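You operate a simulated robot arm through the tools that you are given. There is no shell and no other tool. Be economical: measure what you need, move in short steps, check, and stop when the job is done.

The job below is to be done with a simulated two-armed robot. You get a single attempt, and the scene is never put back.

## Task
Take stock: set the four sliders to the reels on pegs and click their total on the tally.
Fine: top pegs count too; only the four colours of the stock board; the tally stands at zero.

It is judged by the outcome, as a careful person would: the job done as asked, and still so three seconds after it is handed in. It fails if anything else is knocked over, pushed out of place, dropped, spilled or broken.

## Robot
Two 7-joint arms with fingered hands on one trunk, hanging from a carriage that runs on a rail from [1, 963] to [-1, -1017] (x, y) and turns from -24 to 663 degrees about z. Base frame: it is fixed where the carriage stands at the start and does not move with it; the origin is on the floor, on the carriage's upright axis, x ahead of it, y to its left, z up. Lengths are in mm, angles in degrees, forces in N, time in s.
The left shoulder is at the start at [40, 176, 1453], the right one opposite. With the tool pointing down near the work surface each hand reaches from about 100 to 440 mm from the robot's upright axis, wherever it stands, measured 20 degrees to its own side. Places, roughly: blue canister [500, 1250, 750]; box [500, 1250, 1500]; brake knob [200, 1000, 800]; cabinet latch [400, 1100, 1200]; drawer key [400, -700, 700]; pink canister [500, 1250, 750]; reel catch [500, 1000, 600]; reel crank [600, 1100, 400]; sliding tray [200, 1100, 800]; tally button [600, -700, 1100]; tally knob [600, -800, 1100]. Payload 4 kg a hand.
The tool frame of a hand sits at the grasp point between the pads (the TCP): z along the fingers, y along the line on which they close. The tips reach 30 mm beyond it. Largest opening 104 mm; the body of the gripper starts 35 mm behind the TCP. The gripper is a hand of 4 fingers: y runs from the thumb to the fingers, the wrist lies at [-15, -104, -178] in the tool frame, and closing takes about 1.5 s.
Orientation is told as [roll, pitch, yaw] about the base's x, y, z axes, in that order, counted from this pose: with the fingers straight down and the wrist toward the robot, the tool's x, y and z point along [0, 1, 0], [1, 0, 0] and [0, 0, -1] of the base frame.

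## Interface
- The arms move only by the tool nudge_tool. It takes "left_targets", "right_targets" or both (then of equal length, played together; a hand with none holds still); each is a list of rows, each an object of numbers (a shift or turn left out is 0, a gripper value left out holds the last): "tx", "ty", "tz": the shift along the base's x, y, z in m; "rx", "ry", "rz": the turn, a rotation vector about the base's x, y, z in degrees. In form: [{"tx": .., "ty": .., "tz": .., "rx": .., "ry": .., "rz": ..}, ...]. A call has 1 to 12 rows; each row is the pose to reach, as a shift and turn from the pose commanded when the call began. "left_jaw" and "right_jaw" are, for a hand that has rows, the closure, from 0 (fully open) to 1 (shut), set as the call begins (left out, the last holds). A row lasts 0.2 s, in which the tool goes at most 50 mm and 8.6 degrees; a call with a longer step from one row to the next is refused whole, and so is a gripper value outside its range. A pose out of reach is approached as far as the arm can. The call stops where the force on the tool passes 40 N (or 10 N more than at its start, if that is more) or the arm is blocked; 0.2 s more then pass. The fingers move at their own pace (about 153 mm/s each) and stop on an object; they squeeze with about 28 N. The grip force told is the motor's: it shows also when the fingers shut on nothing. Time passes only in rows, and 0.2 s behind the last, so rows that repeat a pose let the fingers close. It gives the time, the measured TCP pose, the force on the tool (base axes), the opening and the grip force at its end, in the units of the frame above (readings bear some noise), with the torque about the TCP (base axes, N m) and any sound that the robot's microphone picked up.
- Cameras (640 x 400 px; columns grow to the right, rows downward): "scene" is now at [233.4, -12.5, 1737.8]; the picture's right is [-0.18, -0.98, 0.00], its down [-0.79, 0.14, -0.60] and it looks along [0.59, -0.11, -0.80] (base axes); focal length 214 px, centre (320, 200). "left" rides on the left gripper at [-61, -92, -130] in its tool frame; the picture's right is [-0.81, -0.27, 0.52], its down [0.53, -0.71, 0.46] and it looks along [0.24, 0.64, 0.72] (tool axes); focal length 275 px, centre (320, 200). "right" rides on the right gripper at [61, -92, -130] in its tool frame; the picture's right is [-0.81, 0.28, -0.52], its down [-0.53, -0.71, 0.46] and it looks along [-0.24, 0.64, 0.72] (tool axes); focal length 275 px, centre (320, 200). There is no depth. A picture from a camera that has moved, and an enlarged one, comes with that camera's place and axes in the base frame and with its lens.
- camera(camera): a new picture of that camera. No time passes.
- lift_body(by): slides the trunk up (or, below 0, down) by that many mm; the arms and the scene camera ride with it, the base frame stays. It gives what a move gives, with no picture.
- drive_base(legs): drives the robot by 1 to 6 legs, each [ahead, left, turn to the left] in mm, mm and degrees, along the robot's own axes; the way and the turn of a leg run together, so that a leg with both is an arc; at most 1500 mm and 180 degrees a leg. The arms and the cameras ride along, it lands a little off, and it stops where it bumps. It keeps to its track: a leg is cut to what the track allows. It gives what a move gives.
- curl_fingers(index, middle, ring, thumb_bend, thumb_turn, hand): sets how far each is bent, from 0 (flat) to 1 (curled in); at 0.3 the hand is open as for a grip, at 0.7 the pads meet at the TCP. One left out holds its place. A second passes; each finger stops where it meets its share of the squeeze, and holds until it gets a number again. A gripper value or a shape takes the hand back. It gives what a move gives, with no picture; readings hold the bend of each and the force on the fingers (four entries, about 0 where the hand has none), thumb and palm. thumb_turn goes from beside the hand (0) to across from the fingers (1), as for a grip.
- grasp_type(shape, hand): the hand has 4 fingers and takes this shape, open, in about a second: jaw (thumb against the fingers, like two jaws); tri (thumb and two fingers); tip (a fingertip pinch); poke (one finger out to press); point (the index stretched); flat (the hand flat); cup (the hand cupped); fist (a fist). The gripper value then closes the fingers along that shape, each until it touches; the sizes above hold for jaw. It gives what a move gives, with no picture.
- pan_tilt(pan, tilt): turns the head with the scene camera to pan (to the left, within 86 degrees either way) and tilt (down, from -29 to 69), counted from straight ahead of the robot. It gives what a move gives.
- zoom(camera, box): a new picture of the part [left, top, right, bottom] of that camera's present view, enlarged. No time passes.
- close_job(): hands the job in; it is judged then, once.

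Work in short steps. Places have to be worked out from the pictures, the camera data and where the tool is seen: move nearer, look again, correct. Check each grasp and each placing, and mend what went wrong. You have 120 turns and 100 pictures in all, those below and enlarged ones among them. Open the grippers and draw the arms clear of the work before you hand the job in, unless the task says otherwise; then end with one line.

The tools are called as a command line: name --argument value ..., lists and objects as JSON in quotes. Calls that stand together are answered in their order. nudge_tool: Moves the arms, as the interface text tells. Its arguments: {"type":"object","properties":{"left_targets":{"type":"array"},"left_jaw":{"type":"number"},"right_targets":{"type":"array"},"right_jaw":{"type":"number"}},"required":[]} The other tools are called the same way: lift_body (by) slides the trunk up or down; grasp_type (shape, hand) gives the hand a shape; curl_fingers (index, middle, ring, thumb_bend, thumb_turn, hand) moves the fingers one by one; drive_base (legs) drives the base; pan_tilt (pan, tilt) turns the head that bears the scene camera; camera (camera) takes a picture; zoom (camera, box) takes an enlarged picture of a part of a camera's view; close_job () hands the job in.

At the start:

```text
clock: 0.0
left_position: [382.7, -71.0, 1509.3]
left_ee_rot: [0.0, 0.1, 0.0]
left_contact_force: [0.9, -0.1, 0.9]
left_wrist_torque: [-0.01, -0.04, 0.01]
left_width: 103.7
left_finger_force: 0.1
left_shape: jaw
left_bend: [0.3, 0.3, 0.3, 0.3, 0.98]
left_finger forces: [0.0, 0.1, 0.1, 0.0, 0.0, 0.1]
right_position: [297.3, -411.2, 1518.6]
right_ee_rot: [0.0, 0.0, -0.1]
right_contact_force: [0.6, -0.1, 0.1]
right_wrist_torque: [-0.01, -0.03, -0.03]
right_width: 103.7
right_finger_force: 0.0
right_shape: jaw
right_bend: [0.3, 0.3, 0.3, 0.3, 0.98]
right_finger forces: [0.0, 0.0, 0.0, 0.0, 0.0, 0.0]
trunk travel left (down, up): [-575.0, 188.0]
robot x, y, heading: [1.0, -1.9, 0.2]
head pan, tilt: [-10.2, 53.4]
```

scene: 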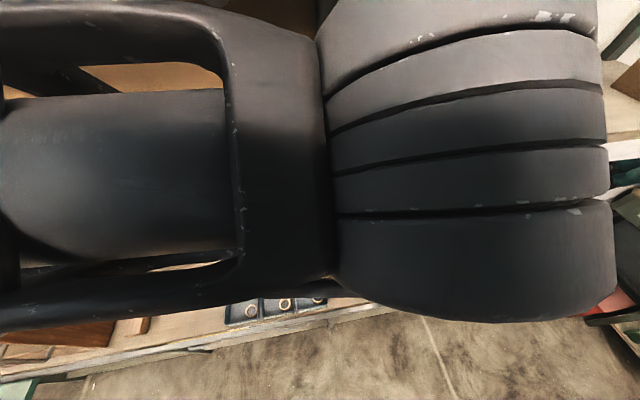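
right: 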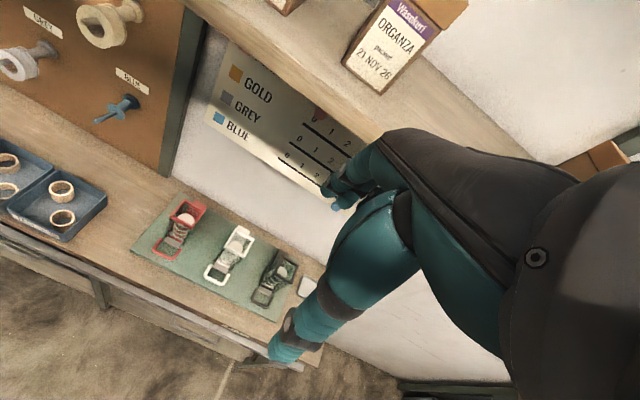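
left: 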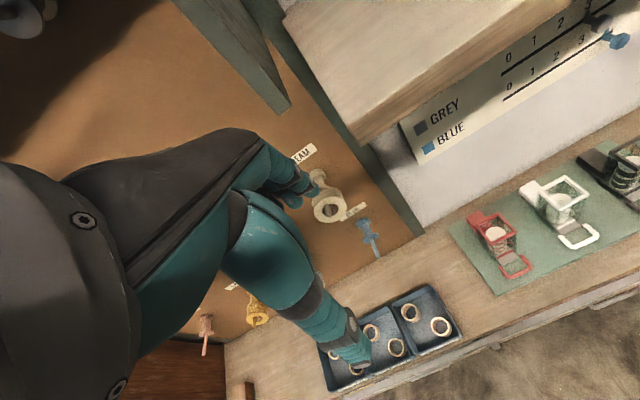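

The left hand blocks the scene camera; I look straight ahead with the head raised.

pan_tilt --pan 10 --tilt 10

camera --camera "scene"

```text
clock: 1.1
left_position: [382.5, -70.2, 1510.2]
left_ee_rot: [0.0, 0.0, 0.0]
left_contact_force: [-0.4, -0.5, 0.4]
left_wrist_torque: [-0.02, -0.05, 0.01]
left_width: 103.6
left_finger_force: 0.0
left_shape: jaw
left_bend: [0.3, 0.3, 0.3, 0.3, 0.98]
left_finger forces: [0.0, 0.0, 0.0, 0.1, 0.1, 0.1]
right_position: [298.6, -411.1, 1518.0]
right_ee_rot: [-0.2, 0.0, 0.0]
right_contact_force: [0.1, -0.1, -0.9]
right_wrist_torque: [0.0, 0.01, 0.02]
right_width: 103.6
right_finger_force: 0.0
right_shape: jaw
right_bend: [0.3, 0.3, 0.3, 0.3, 0.98]
right_finger forces: [0.0, 0.0, 0.0, 0.0, 0.0, 0.0]
trunk travel left (down, up): [-575.0, 188.0]
robot x, y, heading: [-3.8, -2.5, -0.2]
head pan, tilt: [10.0, 10.0]
```

```text
96 pictures are left
camera scene: at [252.4, 16.7, 1804.1], right [0.17, -0.98, 0.0], down [-0.17, -0.03, -0.98], along [0.97, 0.17, -0.17], focal length 214 px, centre (320, 200)
```

scene: 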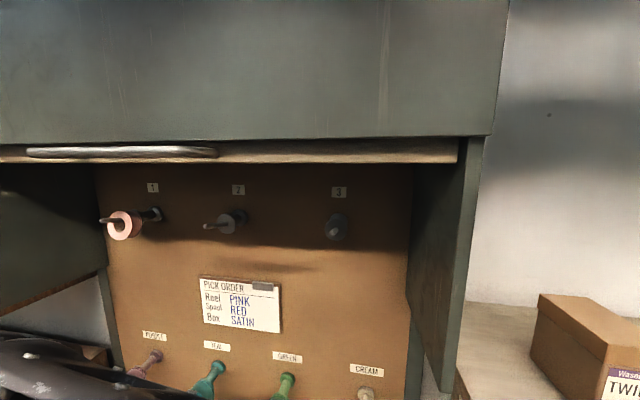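

A cabinet with pegs. I look at the right side and zoom on the top pegs.

zoom --camera "scene" --box '[80, 160, 420, 372]'

pan_tilt --pan -45 --tilt 35

camera --camera "scene"

```text
1.88 times, centred on (250, 266) of scene
camera zoom: at [252.4, 16.7, 1804.1], right [0.17, -0.98, 0.0], down [-0.17, -0.03, -0.98], along [0.97, 0.17, -0.17], focal length 404 px, centre (452, 76)
```

zoom: 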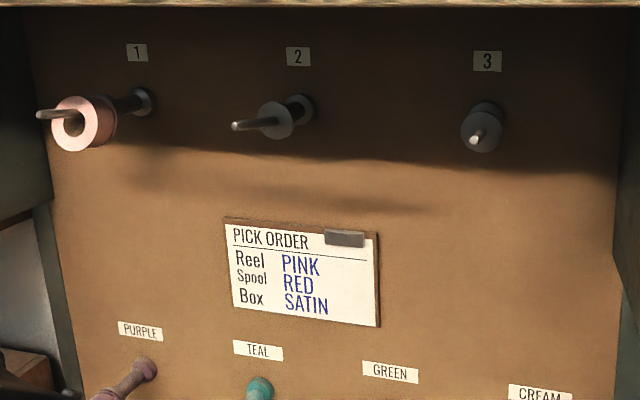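

```text
clock: 2.3
left_position: [381.8, -70.5, 1509.9]
left_ee_rot: [0.0, 0.1, -0.1]
left_contact_force: [0.5, -0.3, -0.2]
left_wrist_torque: [-0.01, 0.01, 0.02]
left_width: 103.8
left_finger_force: 0.0
left_shape: jaw
left_bend: [0.3, 0.3, 0.3, 0.3, 0.98]
left_finger forces: [0.0, 0.0, 0.1, 0.1, 0.0, 0.0]
right_position: [297.4, -410.3, 1516.0]
right_ee_rot: [-0.1, 0.1, 0.1]
right_contact_force: [0.4, -0.1, 0.2]
right_wrist_torque: [0.01, 0.03, 0.01]
right_width: 103.7
right_finger_force: 0.1
right_shape: jaw
right_bend: [0.3, 0.3, 0.3, 0.3, 0.98]
right_finger forces: [0.0, 0.0, 0.1, 0.1, 0.0, 0.1]
trunk travel left (down, up): [-575.0, 188.0]
robot x, y, heading: [-1.2, -1.4, -0.0]
head pan, tilt: [-45.0, 35.0]
```

```text
94 pictures are left
camera scene: at [223.1, -61.6, 1764.1], right [-0.71, -0.71, 0.0], down [-0.41, 0.41, -0.82], along [0.58, -0.58, -0.57], focal length 214 px, centre (320, 200)
```

scene: 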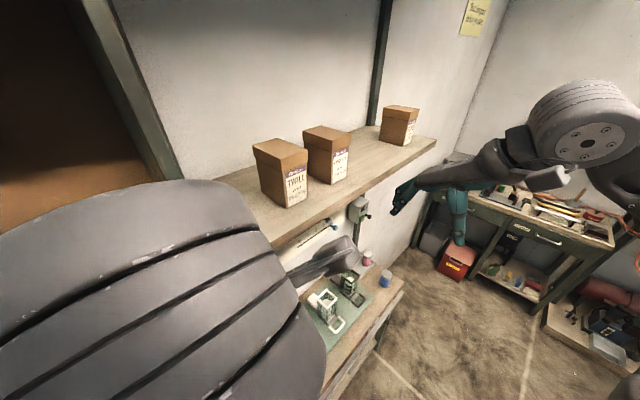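

I move the left hand aside to the left and back, to clear the head view.

nudge_tool --left_targets '[{"tx": -0.02, "ty": 0.045}, {"tx": -0.04, "ty": 0.09}, {"tx": -0.06, "ty": 0.135}, {"tx": -0.08, "ty": 0.18}, {"tx": -0.1, "ty": 0.225}, {"tx": -0.12, "ty": 0.27}, {"tx": -0.13, "ty": 0.315}, {"tx": -0.14, "ty": 0.36}, {"tx": -0.14, "ty": 0.4}]'

pan_tilt --pan 0 --tilt 35

camera --camera "scene"

```text
clock: 4.3
left_position: [242.7, 327.7, 1510.6]
left_ee_rot: [-0.1, -0.1, -0.1]
left_contact_force: [0.3, -0.9, 0.6]
left_wrist_torque: [0.01, -0.02, 0.01]
left_width: 103.9
left_finger_force: 0.0
left_shape: jaw
left_bend: [0.3, 0.3, 0.3, 0.3, 0.98]
left_finger forces: [0.0, 0.1, 0.0, 0.0, 0.0, 0.1]
left hand out of reach, approached as far as the arm can: row 6, 7, 8
right_position: [297.6, -409.8, 1516.8]
right_ee_rot: [-0.1, 0.0, -0.1]
right_contact_force: [-0.3, 0.4, -0.4]
right_wrist_torque: [-0.02, 0.06, -0.01]
right_width: 103.5
right_finger_force: 0.0
right_shape: jaw
right_bend: [0.3, 0.3, 0.3, 0.3, 0.98]
right_finger forces: [0.0, 0.0, 0.1, 0.0, 0.0, 0.0]
trunk travel left (down, up): [-575.0, 188.0]
robot x, y, heading: [-1.2, -2.1, -0.3]
head pan, tilt: [-45.0, 35.0]
```

```text
clock: 5.5
left_position: [244.8, 328.0, 1510.7]
left_ee_rot: [0.0, 0.0, 0.1]
left_contact_force: [0.6, 0.1, 0.2]
left_wrist_torque: [-0.02, -0.02, 0.01]
left_width: 103.7
left_finger_force: 0.1
left_shape: jaw
left_bend: [0.3, 0.3, 0.3, 0.3, 0.98]
left_finger forces: [0.1, 0.1, 0.0, 0.1, 0.0, 0.0]
right_position: [297.3, -411.0, 1517.5]
right_ee_rot: [0.0, -0.1, 0.0]
right_contact_force: [-0.3, -0.3, 0.2]
right_wrist_torque: [0.0, 0.0, 0.02]
right_width: 103.7
right_finger_force: 0.0
right_shape: jaw
right_bend: [0.3, 0.3, 0.3, 0.3, 0.98]
right_finger forces: [0.1, 0.1, 0.0, 0.0, 0.1, 0.0]
trunk travel left (down, up): [-575.0, 188.0]
robot x, y, heading: [-4.0, 0.7, -0.1]
head pan, tilt: [0.0, 35.0]
```

```text
93 pictures are left
camera scene: at [248.9, 0.5, 1764.0], right [0.0, -1.0, 0.0], down [-0.57, 0.0, -0.82], along [0.82, 0.0, -0.57], focal length 214 px, centre (320, 200)
```

scene: 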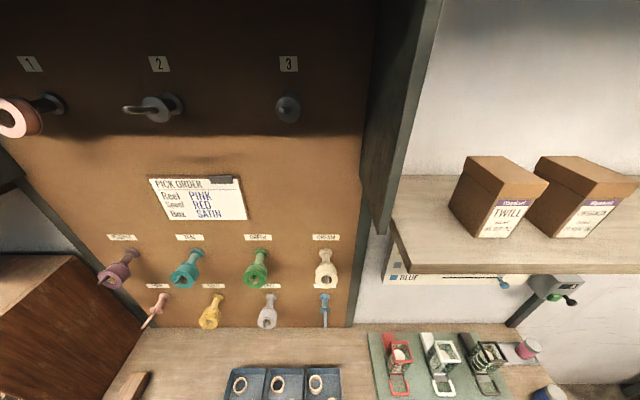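

I zoom on the peg rows.

zoom --camera "scene" --box '[90, 225, 230, 335]'

zoom --camera "scene" --box '[220, 225, 360, 335]'

zoom --camera "scene" --box '[0, 50, 160, 150]'

zoom --camera "scene" --box '[110, 75, 310, 140]'

```text
3.64 times, centred on (160, 280) of scene
camera zoom: at [248.9, 0.5, 1764.0], right [0.0, -1.0, 0.0], down [-0.57, 0.0, -0.82], along [0.82, 0.0, -0.57], focal length 780 px, centre (902, -91)
```

zoom: 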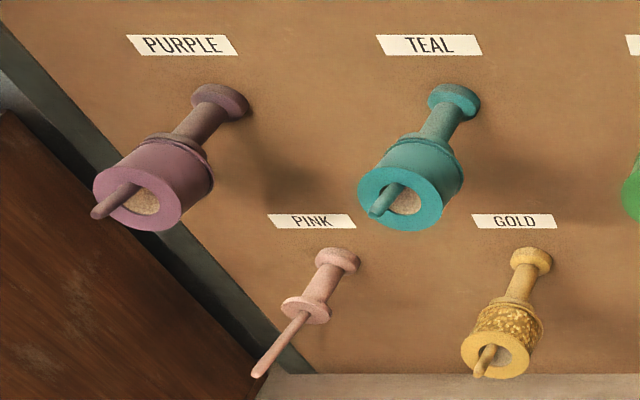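

```text
3.64 times, centred on (290, 280) of scene
camera zoom: at [248.9, 0.5, 1764.0], right [0.0, -1.0, 0.0], down [-0.57, 0.0, -0.82], along [0.82, 0.0, -0.57], focal length 780 px, centre (429, -91)
```

zoom: 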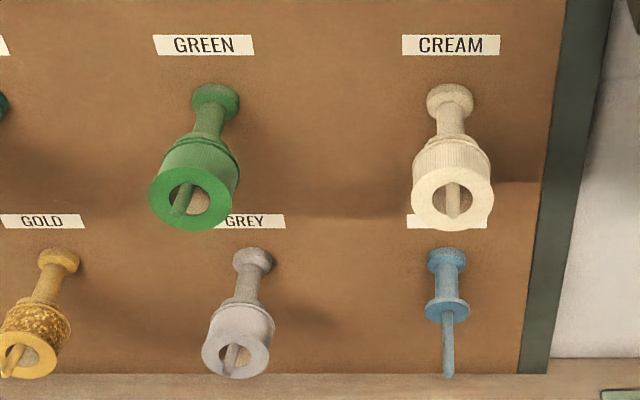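

```text
4.00 times, centred on (80, 100) of scene
camera zoom: at [248.9, 0.5, 1764.0], right [0.0, -1.0, 0.0], down [-0.57, 0.0, -0.82], along [0.82, 0.0, -0.57], focal length 858 px, centre (1280, 600)
```

zoom: 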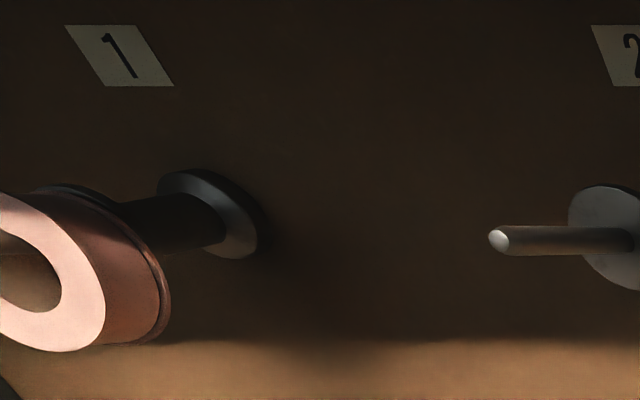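

```text
3.20 times, centred on (210, 108) of scene
camera zoom: at [248.9, 0.5, 1764.0], right [0.0, -1.0, 0.0], down [-0.57, 0.0, -0.82], along [0.82, 0.0, -0.57], focal length 686 px, centre (672, 496)
```

zoom: 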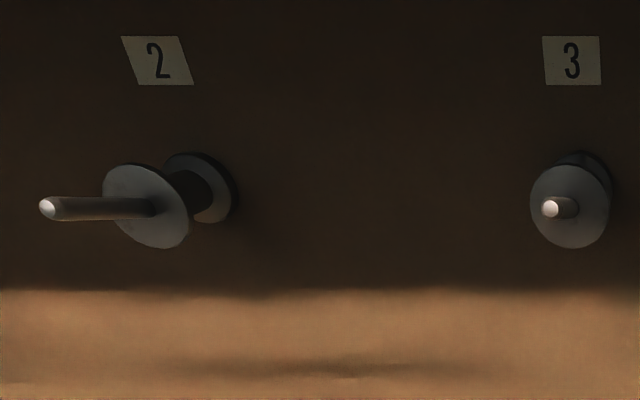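

Lower pegs: one each of purple, teal, green, cream, gold, grey; pink and blue empty; top peg 1 a pink reel. Now I drive right to view the stock board.

drive_base --legs '[[0, -400, 0]]'

pan_tilt --pan -10 --tilt 45

camera --camera "scene"

camera --camera "right"

```text
clock: 8.0
left_position: [242.3, -73.2, 1509.5]
left_ee_rot: [0.0, -0.1, 0.1]
left_contact_force: [0.0, 0.0, -0.2]
left_wrist_torque: [0.02, -0.01, 0.0]
left_width: 103.7
left_finger_force: 0.1
left_shape: jaw
left_bend: [0.3, 0.3, 0.3, 0.3, 0.98]
left_finger forces: [0.1, 0.0, 0.0, 0.0, 0.1, 0.0]
right_position: [300.6, -813.4, 1517.7]
right_ee_rot: [0.0, -0.1, 0.2]
right_contact_force: [0.7, 0.4, 0.4]
right_wrist_torque: [0.01, -0.04, 0.01]
right_width: 103.7
right_finger_force: 0.1
right_shape: jaw
right_bend: [0.3, 0.3, 0.3, 0.3, 0.98]
right_finger forces: [0.0, 0.0, 0.0, 0.1, 0.0, 0.0]
trunk travel left (down, up): [-575.0, 188.0]
robot x, y, heading: [0.5, -404.1, 0.0]
head pan, tilt: [0.0, 35.0]
```

```text
clock: 8.7
left_position: [243.5, -74.0, 1509.9]
left_ee_rot: [0.0, 0.0, 0.2]
left_contact_force: [-0.7, -0.5, -0.5]
left_wrist_torque: [-0.01, 0.01, -0.01]
left_width: 103.7
left_finger_force: 0.1
left_shape: jaw
left_bend: [0.3, 0.3, 0.3, 0.3, 0.98]
left_finger forces: [0.0, 0.0, 0.0, 0.1, 0.0, 0.1]
right_position: [299.0, -812.4, 1516.9]
right_ee_rot: [-0.1, 0.1, 0.1]
right_contact_force: [0.0, -0.2, -0.6]
right_wrist_torque: [-0.02, -0.01, 0.01]
right_width: 103.8
right_finger_force: 0.1
right_shape: jaw
right_bend: [0.3, 0.3, 0.3, 0.3, 0.98]
right_finger forces: [0.0, 0.0, 0.0, 0.1, 0.0, 0.1]
trunk travel left (down, up): [-575.0, 188.0]
robot x, y, heading: [-2.5, -403.8, 0.3]
head pan, tilt: [-10.0, 45.0]
```

```text
88 pictures are left
camera scene: at [240.7, -415.9, 1749.3], right [-0.17, -0.99, 0.0], down [-0.7, 0.12, -0.71], along [0.7, -0.12, -0.71], focal length 214 px, centre (320, 200)
```

scene: 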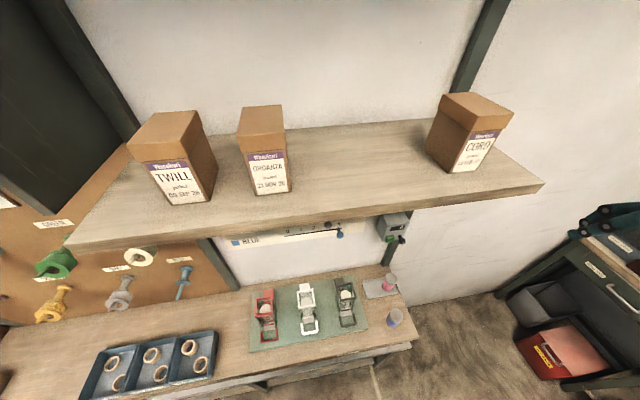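

```text
87 pictures are left
camera right: at [205.1, -752.2, 1648.7], right [0.28, -0.81, 0.52], down [-0.71, -0.54, -0.45], along [0.65, -0.24, -0.72], focal length 275 px, centre (320, 200)
```

right: 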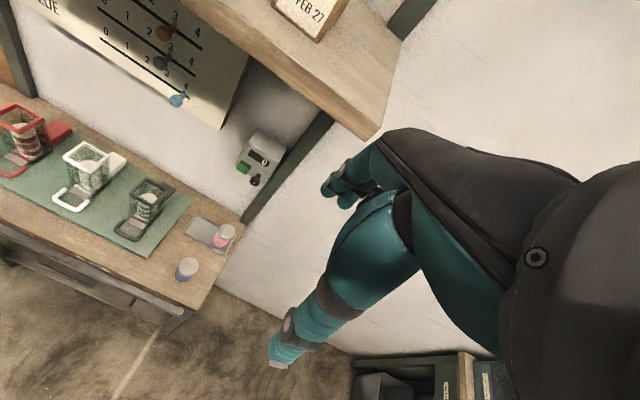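

The shelf edge is about x=443, z≈1510, the stock board beneath it. I lower the trunk 300 mm and look.

lift_body --by -300

pan_tilt --pan -15 --tilt 15

camera --camera "scene"

```text
clock: 11.7
left_position: [241.4, -72.7, 1209.7]
left_ee_rot: [0.0, 0.0, 0.2]
left_contact_force: [0.5, -0.2, 0.4]
left_wrist_torque: [-0.01, 0.01, 0.0]
left_width: 103.6
left_finger_force: 0.1
left_shape: jaw
left_bend: [0.3, 0.3, 0.3, 0.3, 0.98]
left_finger forces: [0.0, 0.0, 0.1, 0.0, 0.1, 0.1]
right_position: [297.7, -812.7, 1217.8]
right_ee_rot: [-0.2, 0.0, 0.2]
right_contact_force: [-0.3, -1.2, 0.1]
right_wrist_torque: [0.0, 0.02, -0.01]
right_width: 103.6
right_finger_force: 0.0
right_shape: jaw
right_bend: [0.3, 0.3, 0.3, 0.3, 0.98]
right_finger forces: [0.1, 0.0, 0.0, 0.0, 0.0, 0.0]
trunk travel left (down, up): [-275.0, 488.0]
robot x, y, heading: [1.2, -404.0, 0.3]
head pan, tilt: [-10.0, 45.0]
```

```text
clock: 12.6
left_position: [242.4, -73.8, 1210.4]
left_ee_rot: [-0.1, 0.1, 0.0]
left_contact_force: [0.1, 0.1, -0.3]
left_wrist_torque: [-0.01, 0.01, 0.0]
left_width: 103.8
left_finger_force: 0.2
left_shape: jaw
left_bend: [0.3, 0.3, 0.3, 0.3, 0.98]
left_finger forces: [0.1, 0.0, 0.0, 0.1, 0.0, 0.2]
right_position: [298.0, -813.4, 1216.6]
right_ee_rot: [-0.1, 0.0, 0.1]
right_contact_force: [-0.3, -0.1, -0.5]
right_wrist_torque: [-0.02, 0.03, -0.02]
right_width: 103.5
right_finger_force: 0.0
right_shape: jaw
right_bend: [0.3, 0.3, 0.3, 0.3, 0.98]
right_finger forces: [0.1, 0.1, 0.0, 0.1, 0.1, 0.0]
trunk travel left (down, up): [-275.0, 488.0]
robot x, y, heading: [-3.0, -400.5, -0.1]
head pan, tilt: [-15.0, 15.0]
```

```text
86 pictures are left
camera scene: at [250.8, -425.9, 1496.0], right [-0.26, -0.97, 0.0], down [-0.25, 0.07, -0.97], along [0.93, -0.25, -0.26], focal length 214 px, centre (320, 200)
```

scene: 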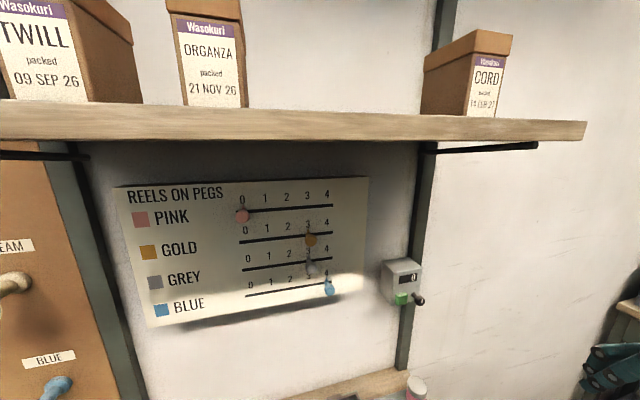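

Sliders now: pink 0, gold 3, grey 3, blue 4; tally reads 0. I check the pegs from the side for hidden second reels.

zoom --camera "scene" --box '[110, 170, 450, 340]'

pan_tilt --pan 45 --tilt 5

camera --camera "scene"

```text
1.88 times, centred on (280, 255) of scene
camera zoom: at [250.8, -425.9, 1496.0], right [-0.26, -0.97, 0.0], down [-0.25, 0.07, -0.97], along [0.93, -0.25, -0.26], focal length 404 px, centre (395, 96)
```

zoom: 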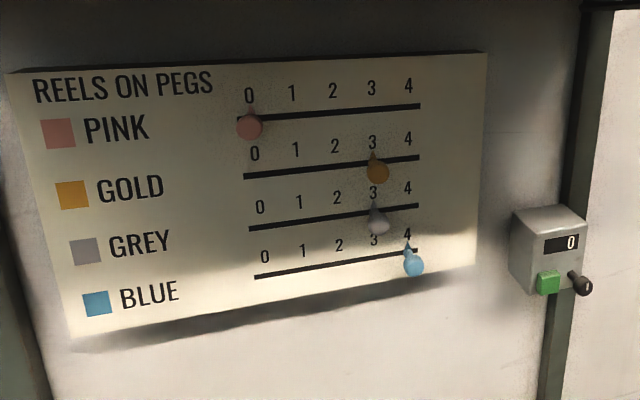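

```text
clock: 13.9
left_position: [242.3, -73.8, 1210.2]
left_ee_rot: [0.1, 0.0, 0.0]
left_contact_force: [0.4, -0.4, -1.1]
left_wrist_torque: [0.01, -0.01, 0.0]
left_width: 103.8
left_finger_force: 0.0
left_shape: jaw
left_bend: [0.3, 0.3, 0.3, 0.3, 0.98]
left_finger forces: [0.0, 0.0, 0.1, 0.0, 0.1, 0.0]
right_position: [298.0, -812.8, 1216.5]
right_ee_rot: [-0.2, 0.1, 0.1]
right_contact_force: [1.2, 0.5, 0.0]
right_wrist_torque: [-0.02, 0.01, 0.02]
right_width: 103.5
right_finger_force: 0.0
right_shape: jaw
right_bend: [0.3, 0.3, 0.3, 0.3, 0.98]
right_finger forces: [0.1, 0.1, 0.0, 0.0, 0.0, 0.0]
trunk travel left (down, up): [-275.0, 488.0]
robot x, y, heading: [-1.2, -399.9, -0.0]
head pan, tilt: [45.0, 5.0]
```

```text
84 pictures are left
camera scene: at [225.4, -336.9, 1512.2], right [0.71, -0.71, 0.0], down [-0.06, -0.06, -1.0], along [0.7, 0.71, -0.09], focal length 214 px, centre (320, 200)
```

scene: 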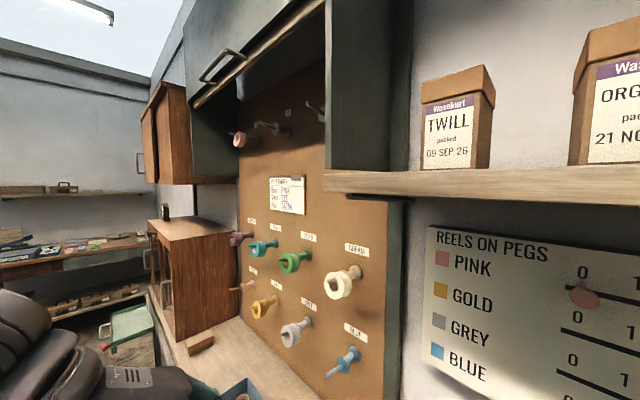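

zoom --camera "scene" --box '[220, 215, 380, 385]'

zoom --camera "scene" --box '[215, 90, 335, 165]'

```text
2.35 times, centred on (300, 300) of scene
camera zoom: at [225.4, -336.9, 1512.2], right [0.71, -0.71, 0.0], down [-0.06, -0.06, -1.0], along [0.7, 0.71, -0.09], focal length 505 px, centre (367, -35)
```

zoom: 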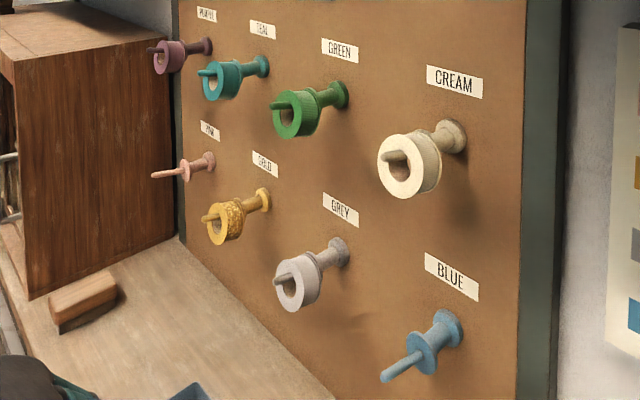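

```text
5.33 times, centred on (275, 128) of scene
camera zoom: at [225.4, -336.9, 1512.2], right [0.71, -0.71, 0.0], down [-0.06, -0.06, -1.0], along [0.7, 0.71, -0.09], focal length 1144 px, centre (560, 587)
```

zoom: 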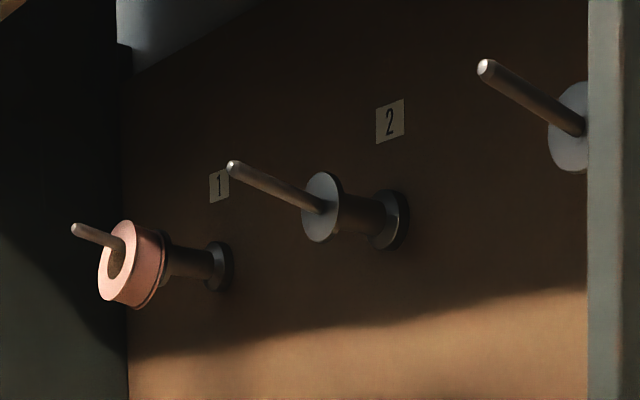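

One reel per loaded peg. I check the rest of the room for other pegs quickly.

pan_tilt --pan 80 --tilt 15

camera --camera "scene"

pan_tilt --pan -75 --tilt 20

camera --camera "scene"

```text
clock: 14.9
left_position: [241.4, -74.0, 1210.2]
left_ee_rot: [0.0, 0.0, 0.1]
left_contact_force: [-1.1, 0.2, 0.0]
left_wrist_torque: [-0.01, -0.04, 0.01]
left_width: 103.7
left_finger_force: 0.0
left_shape: jaw
left_bend: [0.3, 0.3, 0.3, 0.3, 0.98]
left_finger forces: [0.0, 0.0, 0.1, 0.0, 0.0, 0.0]
right_position: [299.1, -813.2, 1217.7]
right_ee_rot: [-0.1, 0.0, 0.1]
right_contact_force: [-0.2, -0.1, -0.6]
right_wrist_torque: [0.01, 0.01, 0.02]
right_width: 103.6
right_finger_force: 0.2
right_shape: jaw
right_bend: [0.3, 0.3, 0.3, 0.3, 0.98]
right_finger forces: [0.1, 0.0, 0.1, 0.0, 0.0, 0.0]
trunk travel left (down, up): [-275.0, 488.0]
robot x, y, heading: [-0.9, -403.0, -0.0]
head pan, tilt: [80.0, 15.0]
```

```text
81 pictures are left
camera scene: at [176.6, -310.0, 1496.1], right [0.98, -0.17, 0.0], down [-0.04, -0.25, -0.97], along [0.17, 0.95, -0.26], focal length 214 px, centre (320, 200)
```

scene: 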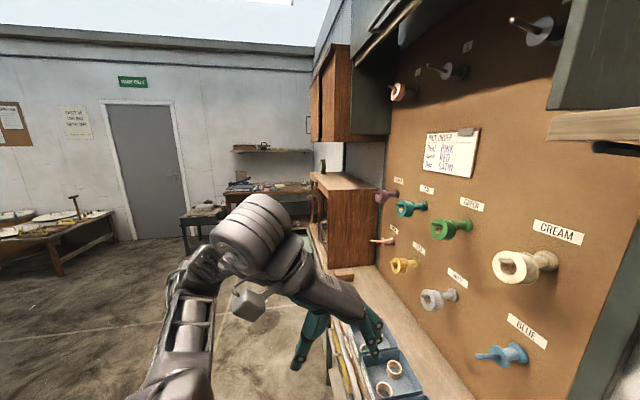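

```text
clock: 17.4
left_position: [242.1, -73.2, 1210.5]
left_ee_rot: [0.0, 0.0, 0.2]
left_contact_force: [0.3, -0.3, -0.4]
left_wrist_torque: [0.01, -0.01, -0.04]
left_width: 103.7
left_finger_force: 0.0
left_shape: jaw
left_bend: [0.3, 0.3, 0.3, 0.3, 0.98]
left_finger forces: [0.0, 0.1, 0.1, 0.0, 0.1, 0.1]
right_position: [299.2, -813.3, 1218.0]
right_ee_rot: [-0.1, 0.1, 0.1]
right_contact_force: [0.8, 0.3, 0.5]
right_wrist_torque: [0.01, 0.0, 0.0]
right_width: 103.7
right_finger_force: 0.0
right_shape: jaw
right_bend: [0.3, 0.3, 0.3, 0.3, 0.98]
right_finger forces: [0.0, 0.1, 0.0, 0.0, 0.1, 0.0]
trunk travel left (down, up): [-275.0, 488.0]
robot x, y, heading: [-0.2, -401.7, -0.0]
head pan, tilt: [-75.0, 20.0]
```

```text
80 pictures are left
camera scene: at [184.8, -491.8, 1487.9], right [-0.97, -0.26, 0.0], down [-0.09, 0.33, -0.94], along [0.25, -0.91, -0.34], focal length 214 px, centre (320, 200)
```

scene: 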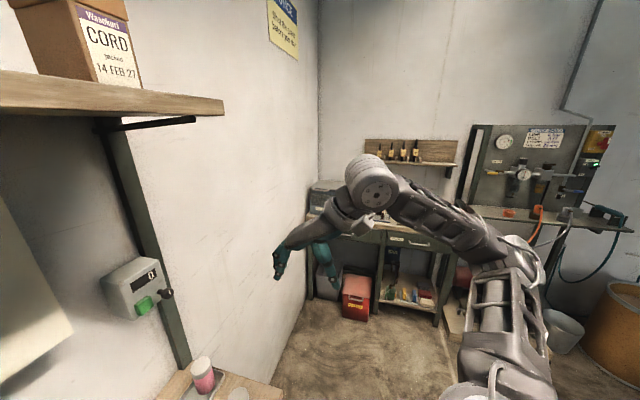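

Counts: pink 1, gold 1, grey 1, blue 0, total 3. By triangulation the knobs lie at x≈618: pink (y −386, z 1375), gold (−506, 1313), grey (−505, 1258), blue (−545, 1198), pitch ≈40 mm per unit. I shape the right hand to poke and turn it forward.

grasp_type --hand "right" --shape "poke"

nudge_tool --right_targets '[{"tx": 0.009, "ty": 0.02, "ry": -8.2}, {"tx": 0.018, "ty": 0.04, "ry": -16.4}, {"tx": 0.027, "ty": 0.06, "ry": -24.5}, {"tx": 0.036, "ty": 0.08, "ry": -32.7}, {"tx": 0.045, "ty": 0.1, "ry": -40.9}, {"tx": 0.054, "ty": 0.12, "ry": -49.1}, {"tx": 0.063, "ty": 0.14, "ry": -57.3}, {"tx": 0.072, "ty": 0.16, "ry": -65.5}, {"tx": 0.081, "ty": 0.18, "ry": -73.6}, {"tx": 0.09, "ty": 0.2, "ry": -81.8}, {"tx": 0.1, "ty": 0.21, "ry": -90}]'

pan_tilt --pan -25 --tilt 30

camera --camera "scene"

camera --camera "right"

```text
clock: 18.2
left_position: [242.6, -74.0, 1209.4]
left_ee_rot: [-0.1, 0.0, 0.1]
left_contact_force: [0.0, 0.6, -1.4]
left_wrist_torque: [-0.01, -0.05, 0.02]
left_width: 103.8
left_finger_force: 0.1
left_shape: jaw
left_bend: [0.3, 0.3, 0.3, 0.3, 0.98]
left_finger forces: [0.0, 0.0, 0.0, 0.1, 0.0, 0.0]
right_position: [298.5, -812.2, 1216.7]
right_ee_rot: [-0.1, 0.1, 0.1]
right_contact_force: [-0.3, -0.3, 0.1]
right_wrist_torque: [-0.02, 0.01, 0.01]
right_width: 0.2
right_finger_force: 0.0
right_shape: poke
right_bend: [0.7, 0.7, 0.99, 1.0, 1.0]
right_finger forces: [0.0, 0.0, 0.1, 0.0, 0.0, 0.1]
trunk travel left (down, up): [-275.0, 488.0]
robot x, y, heading: [1.0, -400.8, -0.0]
head pan, tilt: [-75.0, 20.0]
```

```text
clock: 20.6
left_position: [241.6, -73.9, 1210.0]
left_ee_rot: [-0.1, 0.0, 0.1]
left_contact_force: [-1.8, 0.5, 0.2]
left_wrist_torque: [-0.01, 0.0, 0.04]
left_width: 103.7
left_finger_force: 0.1
left_shape: jaw
left_bend: [0.3, 0.3, 0.3, 0.3, 0.98]
left_finger forces: [0.1, 0.0, 0.0, 0.0, 0.1, 0.0]
right_position: [474.5, -582.7, 1192.2]
right_ee_rot: [-158.0, -89.9, 158.0]
right_contact_force: [-0.6, -0.1, -1.4]
right_wrist_torque: [0.02, 0.0, -0.02]
right_width: 0.1
right_finger_force: 0.3
right_shape: poke
right_bend: [0.7, 0.7, 0.99, 1.0, 1.0]
right_finger forces: [0.1, 0.0, 0.0, 0.0, 0.1, 0.0]
right hand out of reach, approached as far as the arm can: row 3, 4, 5, 6, 7, 8, 9, 10, 11
trunk travel left (down, up): [-275.0, 488.0]
robot x, y, heading: [0.1, -403.7, 0.1]
head pan, tilt: [-75.0, 20.0]
```

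```text
clock: 21.8
left_position: [242.2, -74.0, 1209.6]
left_ee_rot: [0.0, -0.1, 0.2]
left_contact_force: [-0.5, 0.1, -0.8]
left_wrist_torque: [-0.01, -0.03, -0.01]
left_width: 103.7
left_finger_force: 0.0
left_shape: jaw
left_bend: [0.3, 0.3, 0.3, 0.3, 0.98]
left_finger forces: [0.0, 0.1, 0.0, 0.0, 0.0, 0.0]
right_position: [475.7, -582.7, 1194.0]
right_ee_rot: [-93.8, -89.9, 93.6]
right_contact_force: [-1.3, 0.9, 0.3]
right_wrist_torque: [0.0, -0.02, 0.0]
right_width: 0.0
right_finger_force: 0.1
right_shape: poke
right_bend: [0.7, 0.7, 0.99, 1.0, 1.0]
right_finger forces: [0.0, 0.0, 0.1, 0.1, 0.0, 0.0]
trunk travel left (down, up): [-275.0, 488.0]
robot x, y, heading: [2.9, -401.9, 0.1]
head pan, tilt: [-25.0, 30.0]
```

```text
79 pictures are left
camera scene: at [242.5, -440.1, 1471.8], right [-0.42, -0.91, 0.0], down [-0.45, 0.21, -0.87], along [0.79, -0.36, -0.5], focal length 214 px, centre (320, 200)
```

scene: 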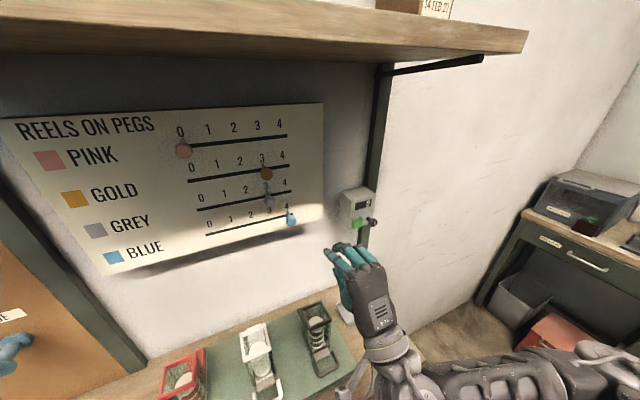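

```text
78 pictures are left
camera right: at [343.5, -521.8, 1103.1], right [-0.52, -0.81, 0.28], down [0.45, -0.54, -0.71], along [0.72, -0.24, 0.65], focal length 275 px, centre (320, 200)
```

right: 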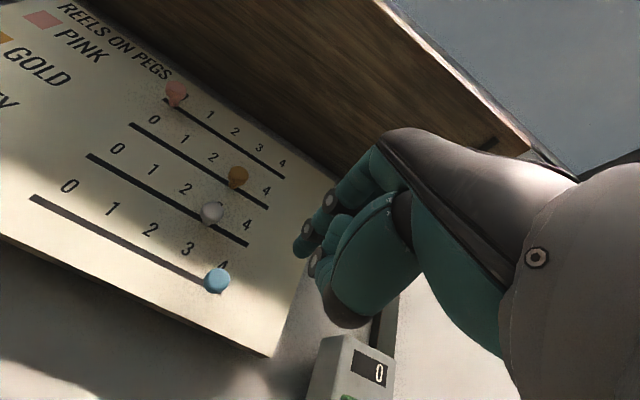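

The hand faces the wall, but poke keeps two fingers together; I try "point" for a slender single finger.

grasp_type --hand "right" --shape "point"

camera --camera "scene"

camera --camera "right"

```text
clock: 22.7
left_position: [242.8, -73.9, 1210.2]
left_ee_rot: [0.0, 0.0, 0.1]
left_contact_force: [0.6, -0.2, -0.1]
left_wrist_torque: [0.01, -0.02, 0.02]
left_width: 103.7
left_finger_force: 0.1
left_shape: jaw
left_bend: [0.3, 0.3, 0.3, 0.3, 0.98]
left_finger forces: [0.0, 0.1, 0.0, 0.0, 0.0, 0.1]
right_position: [474.5, -583.7, 1193.2]
right_ee_rot: [-91.9, -90.0, 91.8]
right_contact_force: [0.1, -0.7, 1.3]
right_wrist_torque: [0.02, 0.0, 0.0]
right_width: 0.1
right_finger_force: 0.0
right_shape: point
right_bend: [0.2, 1.0, 1.0, 0.98, 0.88]
right_finger forces: [0.1, 0.0, 0.1, 0.0, 0.1, 0.0]
trunk travel left (down, up): [-275.0, 488.0]
robot x, y, heading: [0.6, -402.4, 0.2]
head pan, tilt: [-25.0, 30.0]
```

```text
77 pictures are left
camera scene: at [242.6, -440.0, 1471.8], right [-0.42, -0.91, 0.0], down [-0.45, 0.21, -0.87], along [0.79, -0.36, -0.5], focal length 214 px, centre (320, 200)
```

scene: 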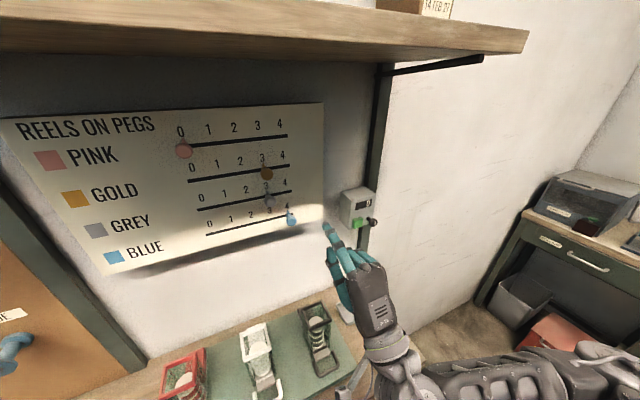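

```text
76 pictures are left
camera right: at [343.5, -521.8, 1103.1], right [-0.52, -0.81, 0.28], down [0.45, -0.54, -0.71], along [0.72, -0.24, 0.65], focal length 275 px, centre (320, 200)
```

right: 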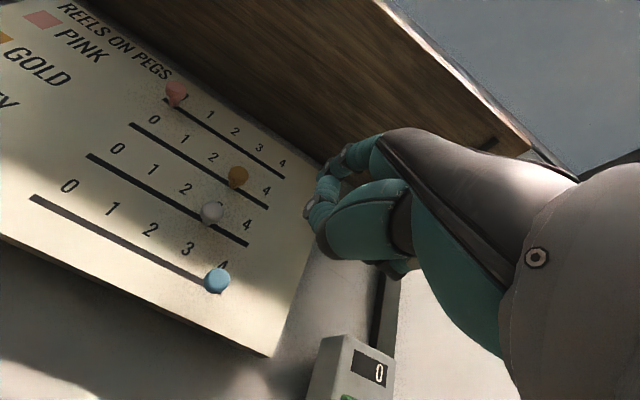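

zoom --camera "scene" --box '[280, 180, 420, 300]'

zoom --camera "right" --box '[280, 110, 460, 290]'

```text
3.33 times, centred on (350, 240) of scene
camera zoom: at [242.6, -440.0, 1471.8], right [-0.42, -0.91, 0.0], down [-0.45, 0.21, -0.87], along [0.79, -0.36, -0.5], focal length 715 px, centre (220, 67)
```

zoom: 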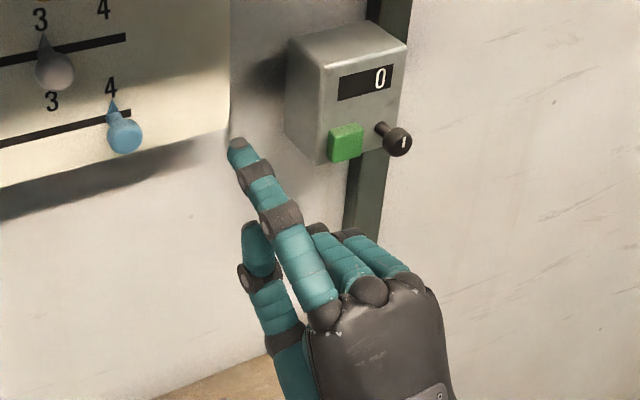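

```text
2.22 times, centred on (370, 200) of right
camera zoom: at [343.5, -521.8, 1103.1], right [-0.52, -0.81, 0.28], down [0.45, -0.54, -0.71], along [0.72, -0.24, 0.65], focal length 612 px, centre (209, 200)
```

zoom: 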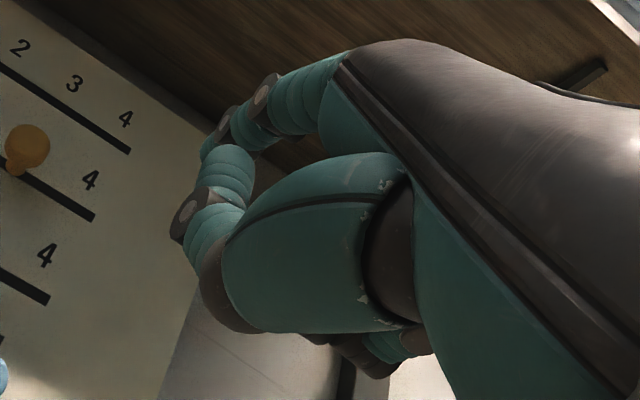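

Index tip is about (501,−565,1264), only 27 mm ahead of TCP, thumb close. I straighten the index and put the thumb aside.

curl_fingers --hand "right" --index 0 --middle 1 --ring 1 --thumb_bend 1 --thumb_turn 0.3

zoom --camera "scene" --box '[280, 180, 420, 300]'

zoom --camera "right" --box '[280, 90, 460, 290]'

```text
clock: 23.7
left_position: [242.0, -74.0, 1210.4]
left_ee_rot: [0.0, 0.2, 0.1]
left_contact_force: [-0.1, 0.3, 0.6]
left_wrist_torque: [0.0, -0.02, 0.01]
left_width: 103.7
left_finger_force: 0.0
left_shape: jaw
left_bend: [0.3, 0.3, 0.3, 0.3, 0.98]
left_finger forces: [0.0, 0.0, 0.1, 0.0, 0.1, 0.1]
right_position: [476.3, -582.8, 1194.1]
right_ee_rot: [-113.7, -89.9, 113.7]
right_contact_force: [-0.5, -0.5, -0.4]
right_wrist_torque: [-0.02, 0.04, -0.01]
right_width: 50.1
right_finger_force: 0.0
right_shape: fingers
right_bend: [0.0, 1.0, 1.0, 1.0, 0.31]
right_finger forces: [0.0, 0.0, 0.0, 0.1, 0.0, 0.0]
trunk travel left (down, up): [-275.0, 488.0]
robot x, y, heading: [0.9, -402.1, 0.0]
head pan, tilt: [-25.0, 30.0]
```

```text
3.33 times, centred on (350, 240) of scene
camera zoom: at [242.6, -440.0, 1471.8], right [-0.42, -0.91, 0.0], down [-0.45, 0.21, -0.87], along [0.79, -0.36, -0.5], focal length 715 px, centre (220, 67)
```

zoom: 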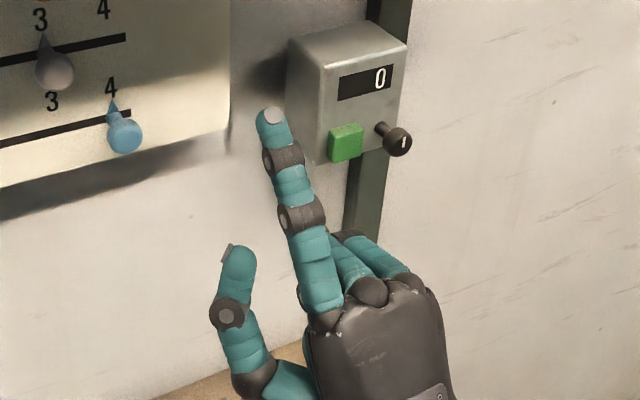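

```text
2.00 times, centred on (370, 190) of right
camera zoom: at [343.4, -521.7, 1102.9], right [-0.52, -0.81, 0.28], down [0.46, -0.53, -0.71], along [0.72, -0.24, 0.65], focal length 551 px, centre (220, 220)
```

zoom: 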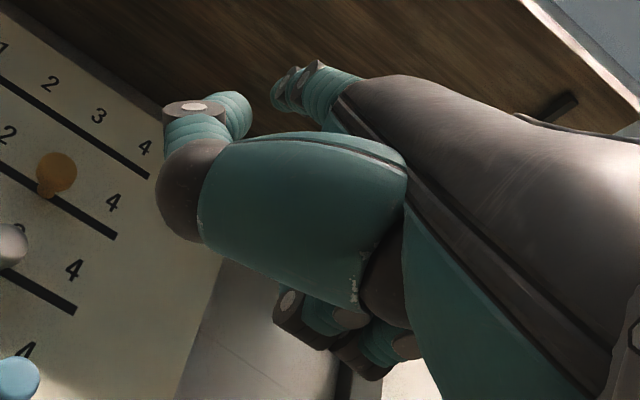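

Straight index points up along the hand plane, so I pitch the tool back 45° making the index point forward, with thumb tucked across.

curl_fingers --hand "right" --thumb_bend 1 --thumb_turn 1

nudge_tool --right_targets '[{"ry": 7.5}, {"ry": 15}, {"ry": 22.5}, {"ry": 30}, {"ry": 37.5}, {"ry": 45}, {"ry": 45}]'

camera --camera "scene"

camera --camera "right"

```text
clock: 24.7
left_position: [242.1, -74.1, 1210.8]
left_ee_rot: [0.0, 0.0, 0.1]
left_contact_force: [-0.8, 0.2, -0.5]
left_wrist_torque: [0.02, 0.0, 0.01]
left_width: 103.7
left_finger_force: 0.0
left_shape: jaw
left_bend: [0.3, 0.3, 0.3, 0.3, 0.98]
left_finger forces: [0.1, 0.1, 0.1, 0.1, 0.0, 0.0]
right_position: [474.3, -584.0, 1194.7]
right_ee_rot: [-114.3, -89.9, 114.2]
right_contact_force: [0.0, -0.6, -0.1]
right_wrist_torque: [0.0, -0.02, -0.02]
right_width: 45.6
right_finger_force: 0.0
right_shape: fingers
right_bend: [0.0, 1.0, 1.0, 1.0, 1.0]
right_finger forces: [0.1, 0.0, 0.1, 0.0, 0.1, 0.1]
trunk travel left (down, up): [-275.0, 488.0]
robot x, y, heading: [-0.7, -404.4, 0.0]
head pan, tilt: [-25.0, 30.0]
```

```text
clock: 26.3
left_position: [241.9, -74.0, 1210.1]
left_ee_rot: [0.1, 0.0, 0.1]
left_contact_force: [0.7, -0.5, 0.6]
left_wrist_torque: [-0.02, 0.0, -0.02]
left_width: 103.6
left_finger_force: 0.0
left_shape: jaw
left_bend: [0.3, 0.3, 0.3, 0.3, 0.98]
left_finger forces: [0.0, 0.1, 0.0, 0.0, 0.0, 0.1]
right_position: [484.9, -584.0, 1199.7]
right_ee_rot: [-0.2, -44.9, 0.2]
right_contact_force: [0.2, -0.3, 0.2]
right_wrist_torque: [0.0, 0.03, -0.01]
right_width: 45.9
right_finger_force: 0.1
right_shape: fingers
right_bend: [0.0, 1.0, 1.0, 1.0, 1.0]
right_finger forces: [0.0, 0.0, 0.0, 0.1, 0.0, 0.1]
right hand out of reach, approached as far as the arm can: row 1, 2, 3, 4, 5, 6, 7
trunk travel left (down, up): [-275.0, 488.0]
robot x, y, heading: [0.2, -399.6, 0.2]
head pan, tilt: [-25.0, 30.0]
```

```text
71 pictures are left
camera scene: at [242.5, -440.0, 1471.8], right [-0.42, -0.91, 0.0], down [-0.45, 0.21, -0.87], along [0.79, -0.36, -0.5], focal length 214 px, centre (320, 200)
```

scene: 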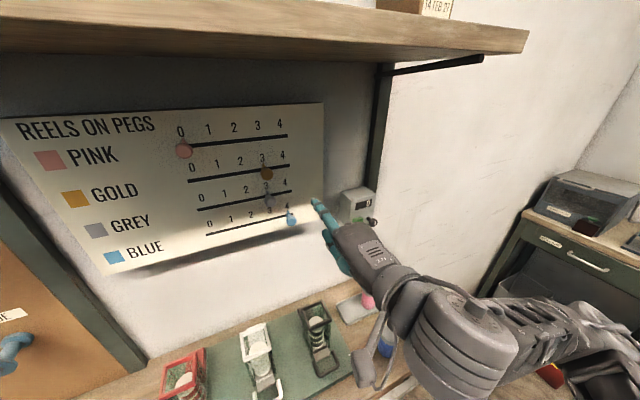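

```text
70 pictures are left
camera right: at [326.7, -522.6, 1228.7], right [-0.17, -0.81, 0.56], down [-0.18, -0.54, -0.82], along [0.97, -0.24, -0.06], focal length 275 px, centre (320, 200)
```

right: 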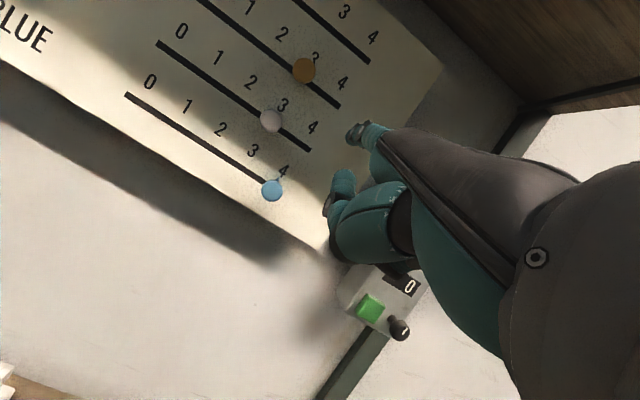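

Index tip now ≈ TCP+(70,13,77); board surface x≈660, blue ball ≈(625,−545,1193). I move down and slightly forward to learn the commanded reference.

nudge_tool --right_targets '[{"tx": 0.02, "ty": -0.01, "tz": -0.04}, {"tx": 0.04, "ty": -0.02, "tz": -0.08}]'

```text
clock: 26.9
left_position: [242.5, -73.8, 1211.3]
left_ee_rot: [0.1, 0.0, 0.1]
left_contact_force: [-0.2, 0.6, 0.5]
left_wrist_torque: [-0.01, 0.01, -0.02]
left_width: 103.5
left_finger_force: 0.1
left_shape: jaw
left_bend: [0.3, 0.3, 0.3, 0.3, 0.98]
left_finger forces: [0.0, 0.1, 0.0, 0.1, 0.0, 0.0]
right_position: [525.4, -604.2, 1120.7]
right_ee_rot: [-0.2, -45.1, 0.2]
right_contact_force: [-0.4, -0.1, -0.8]
right_wrist_torque: [0.01, 0.03, -0.02]
right_width: 45.7
right_finger_force: 0.0
right_shape: fingers
right_bend: [0.0, 1.0, 1.0, 1.0, 1.0]
right_finger forces: [0.0, 0.0, 0.0, 0.0, 0.0, 0.0]
trunk travel left (down, up): [-275.0, 488.0]
robot x, y, heading: [-1.3, -402.7, -0.1]
head pan, tilt: [-25.0, 30.0]
```

The move followed exactly. Now forward 43 mm beside the blue knob's right, then a check.

nudge_tool --right_targets '[{"tx": 0.02, "tz": -0.003}, {"tx": 0.042, "tz": -0.005}]'

zoom --camera "scene" --box '[230, 160, 390, 280]'

camera --camera "right"

```text
clock: 27.5
left_position: [243.1, -73.2, 1210.8]
left_ee_rot: [-0.1, -0.1, 0.1]
left_contact_force: [0.7, -0.2, 0.1]
left_wrist_torque: [-0.04, -0.01, 0.04]
left_width: 103.9
left_finger_force: 0.2
left_shape: jaw
left_bend: [0.3, 0.3, 0.3, 0.3, 0.98]
left_finger forces: [0.0, 0.1, 0.1, 0.0, 0.0, 0.0]
right_position: [567.7, -603.9, 1114.6]
right_ee_rot: [-0.2, -45.0, 0.3]
right_contact_force: [0.0, -1.0, 0.0]
right_wrist_torque: [0.0, -0.03, -0.01]
right_width: 45.6
right_finger_force: 0.1
right_shape: fingers
right_bend: [0.0, 1.0, 1.0, 1.0, 1.0]
right_finger forces: [0.0, 0.1, 0.0, 0.1, 0.0, 0.0]
trunk travel left (down, up): [-275.0, 488.0]
robot x, y, heading: [2.6, -403.1, 0.3]
head pan, tilt: [-25.0, 30.0]
```

```text
3.33 times, centred on (310, 220) of scene
camera zoom: at [242.7, -439.9, 1471.9], right [-0.42, -0.91, 0.0], down [-0.45, 0.21, -0.87], along [0.79, -0.36, -0.5], focal length 715 px, centre (353, 133)
```

zoom: 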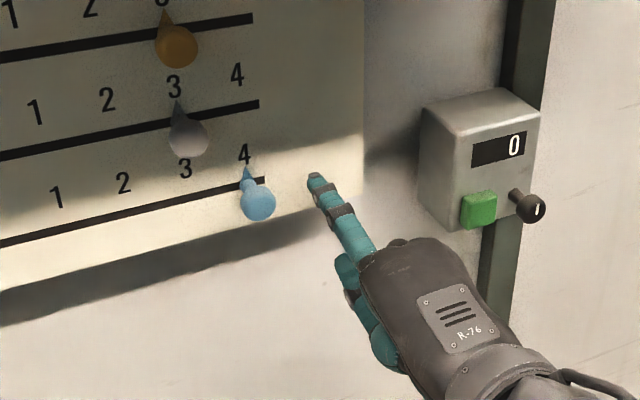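

```text
68 pictures are left
camera right: at [409.2, -543.2, 1144.1], right [-0.17, -0.81, 0.56], down [-0.18, -0.54, -0.82], along [0.97, -0.24, -0.06], focal length 275 px, centre (320, 200)
```

right: 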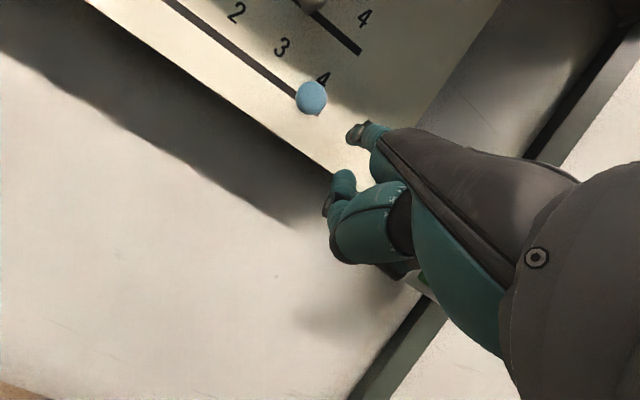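

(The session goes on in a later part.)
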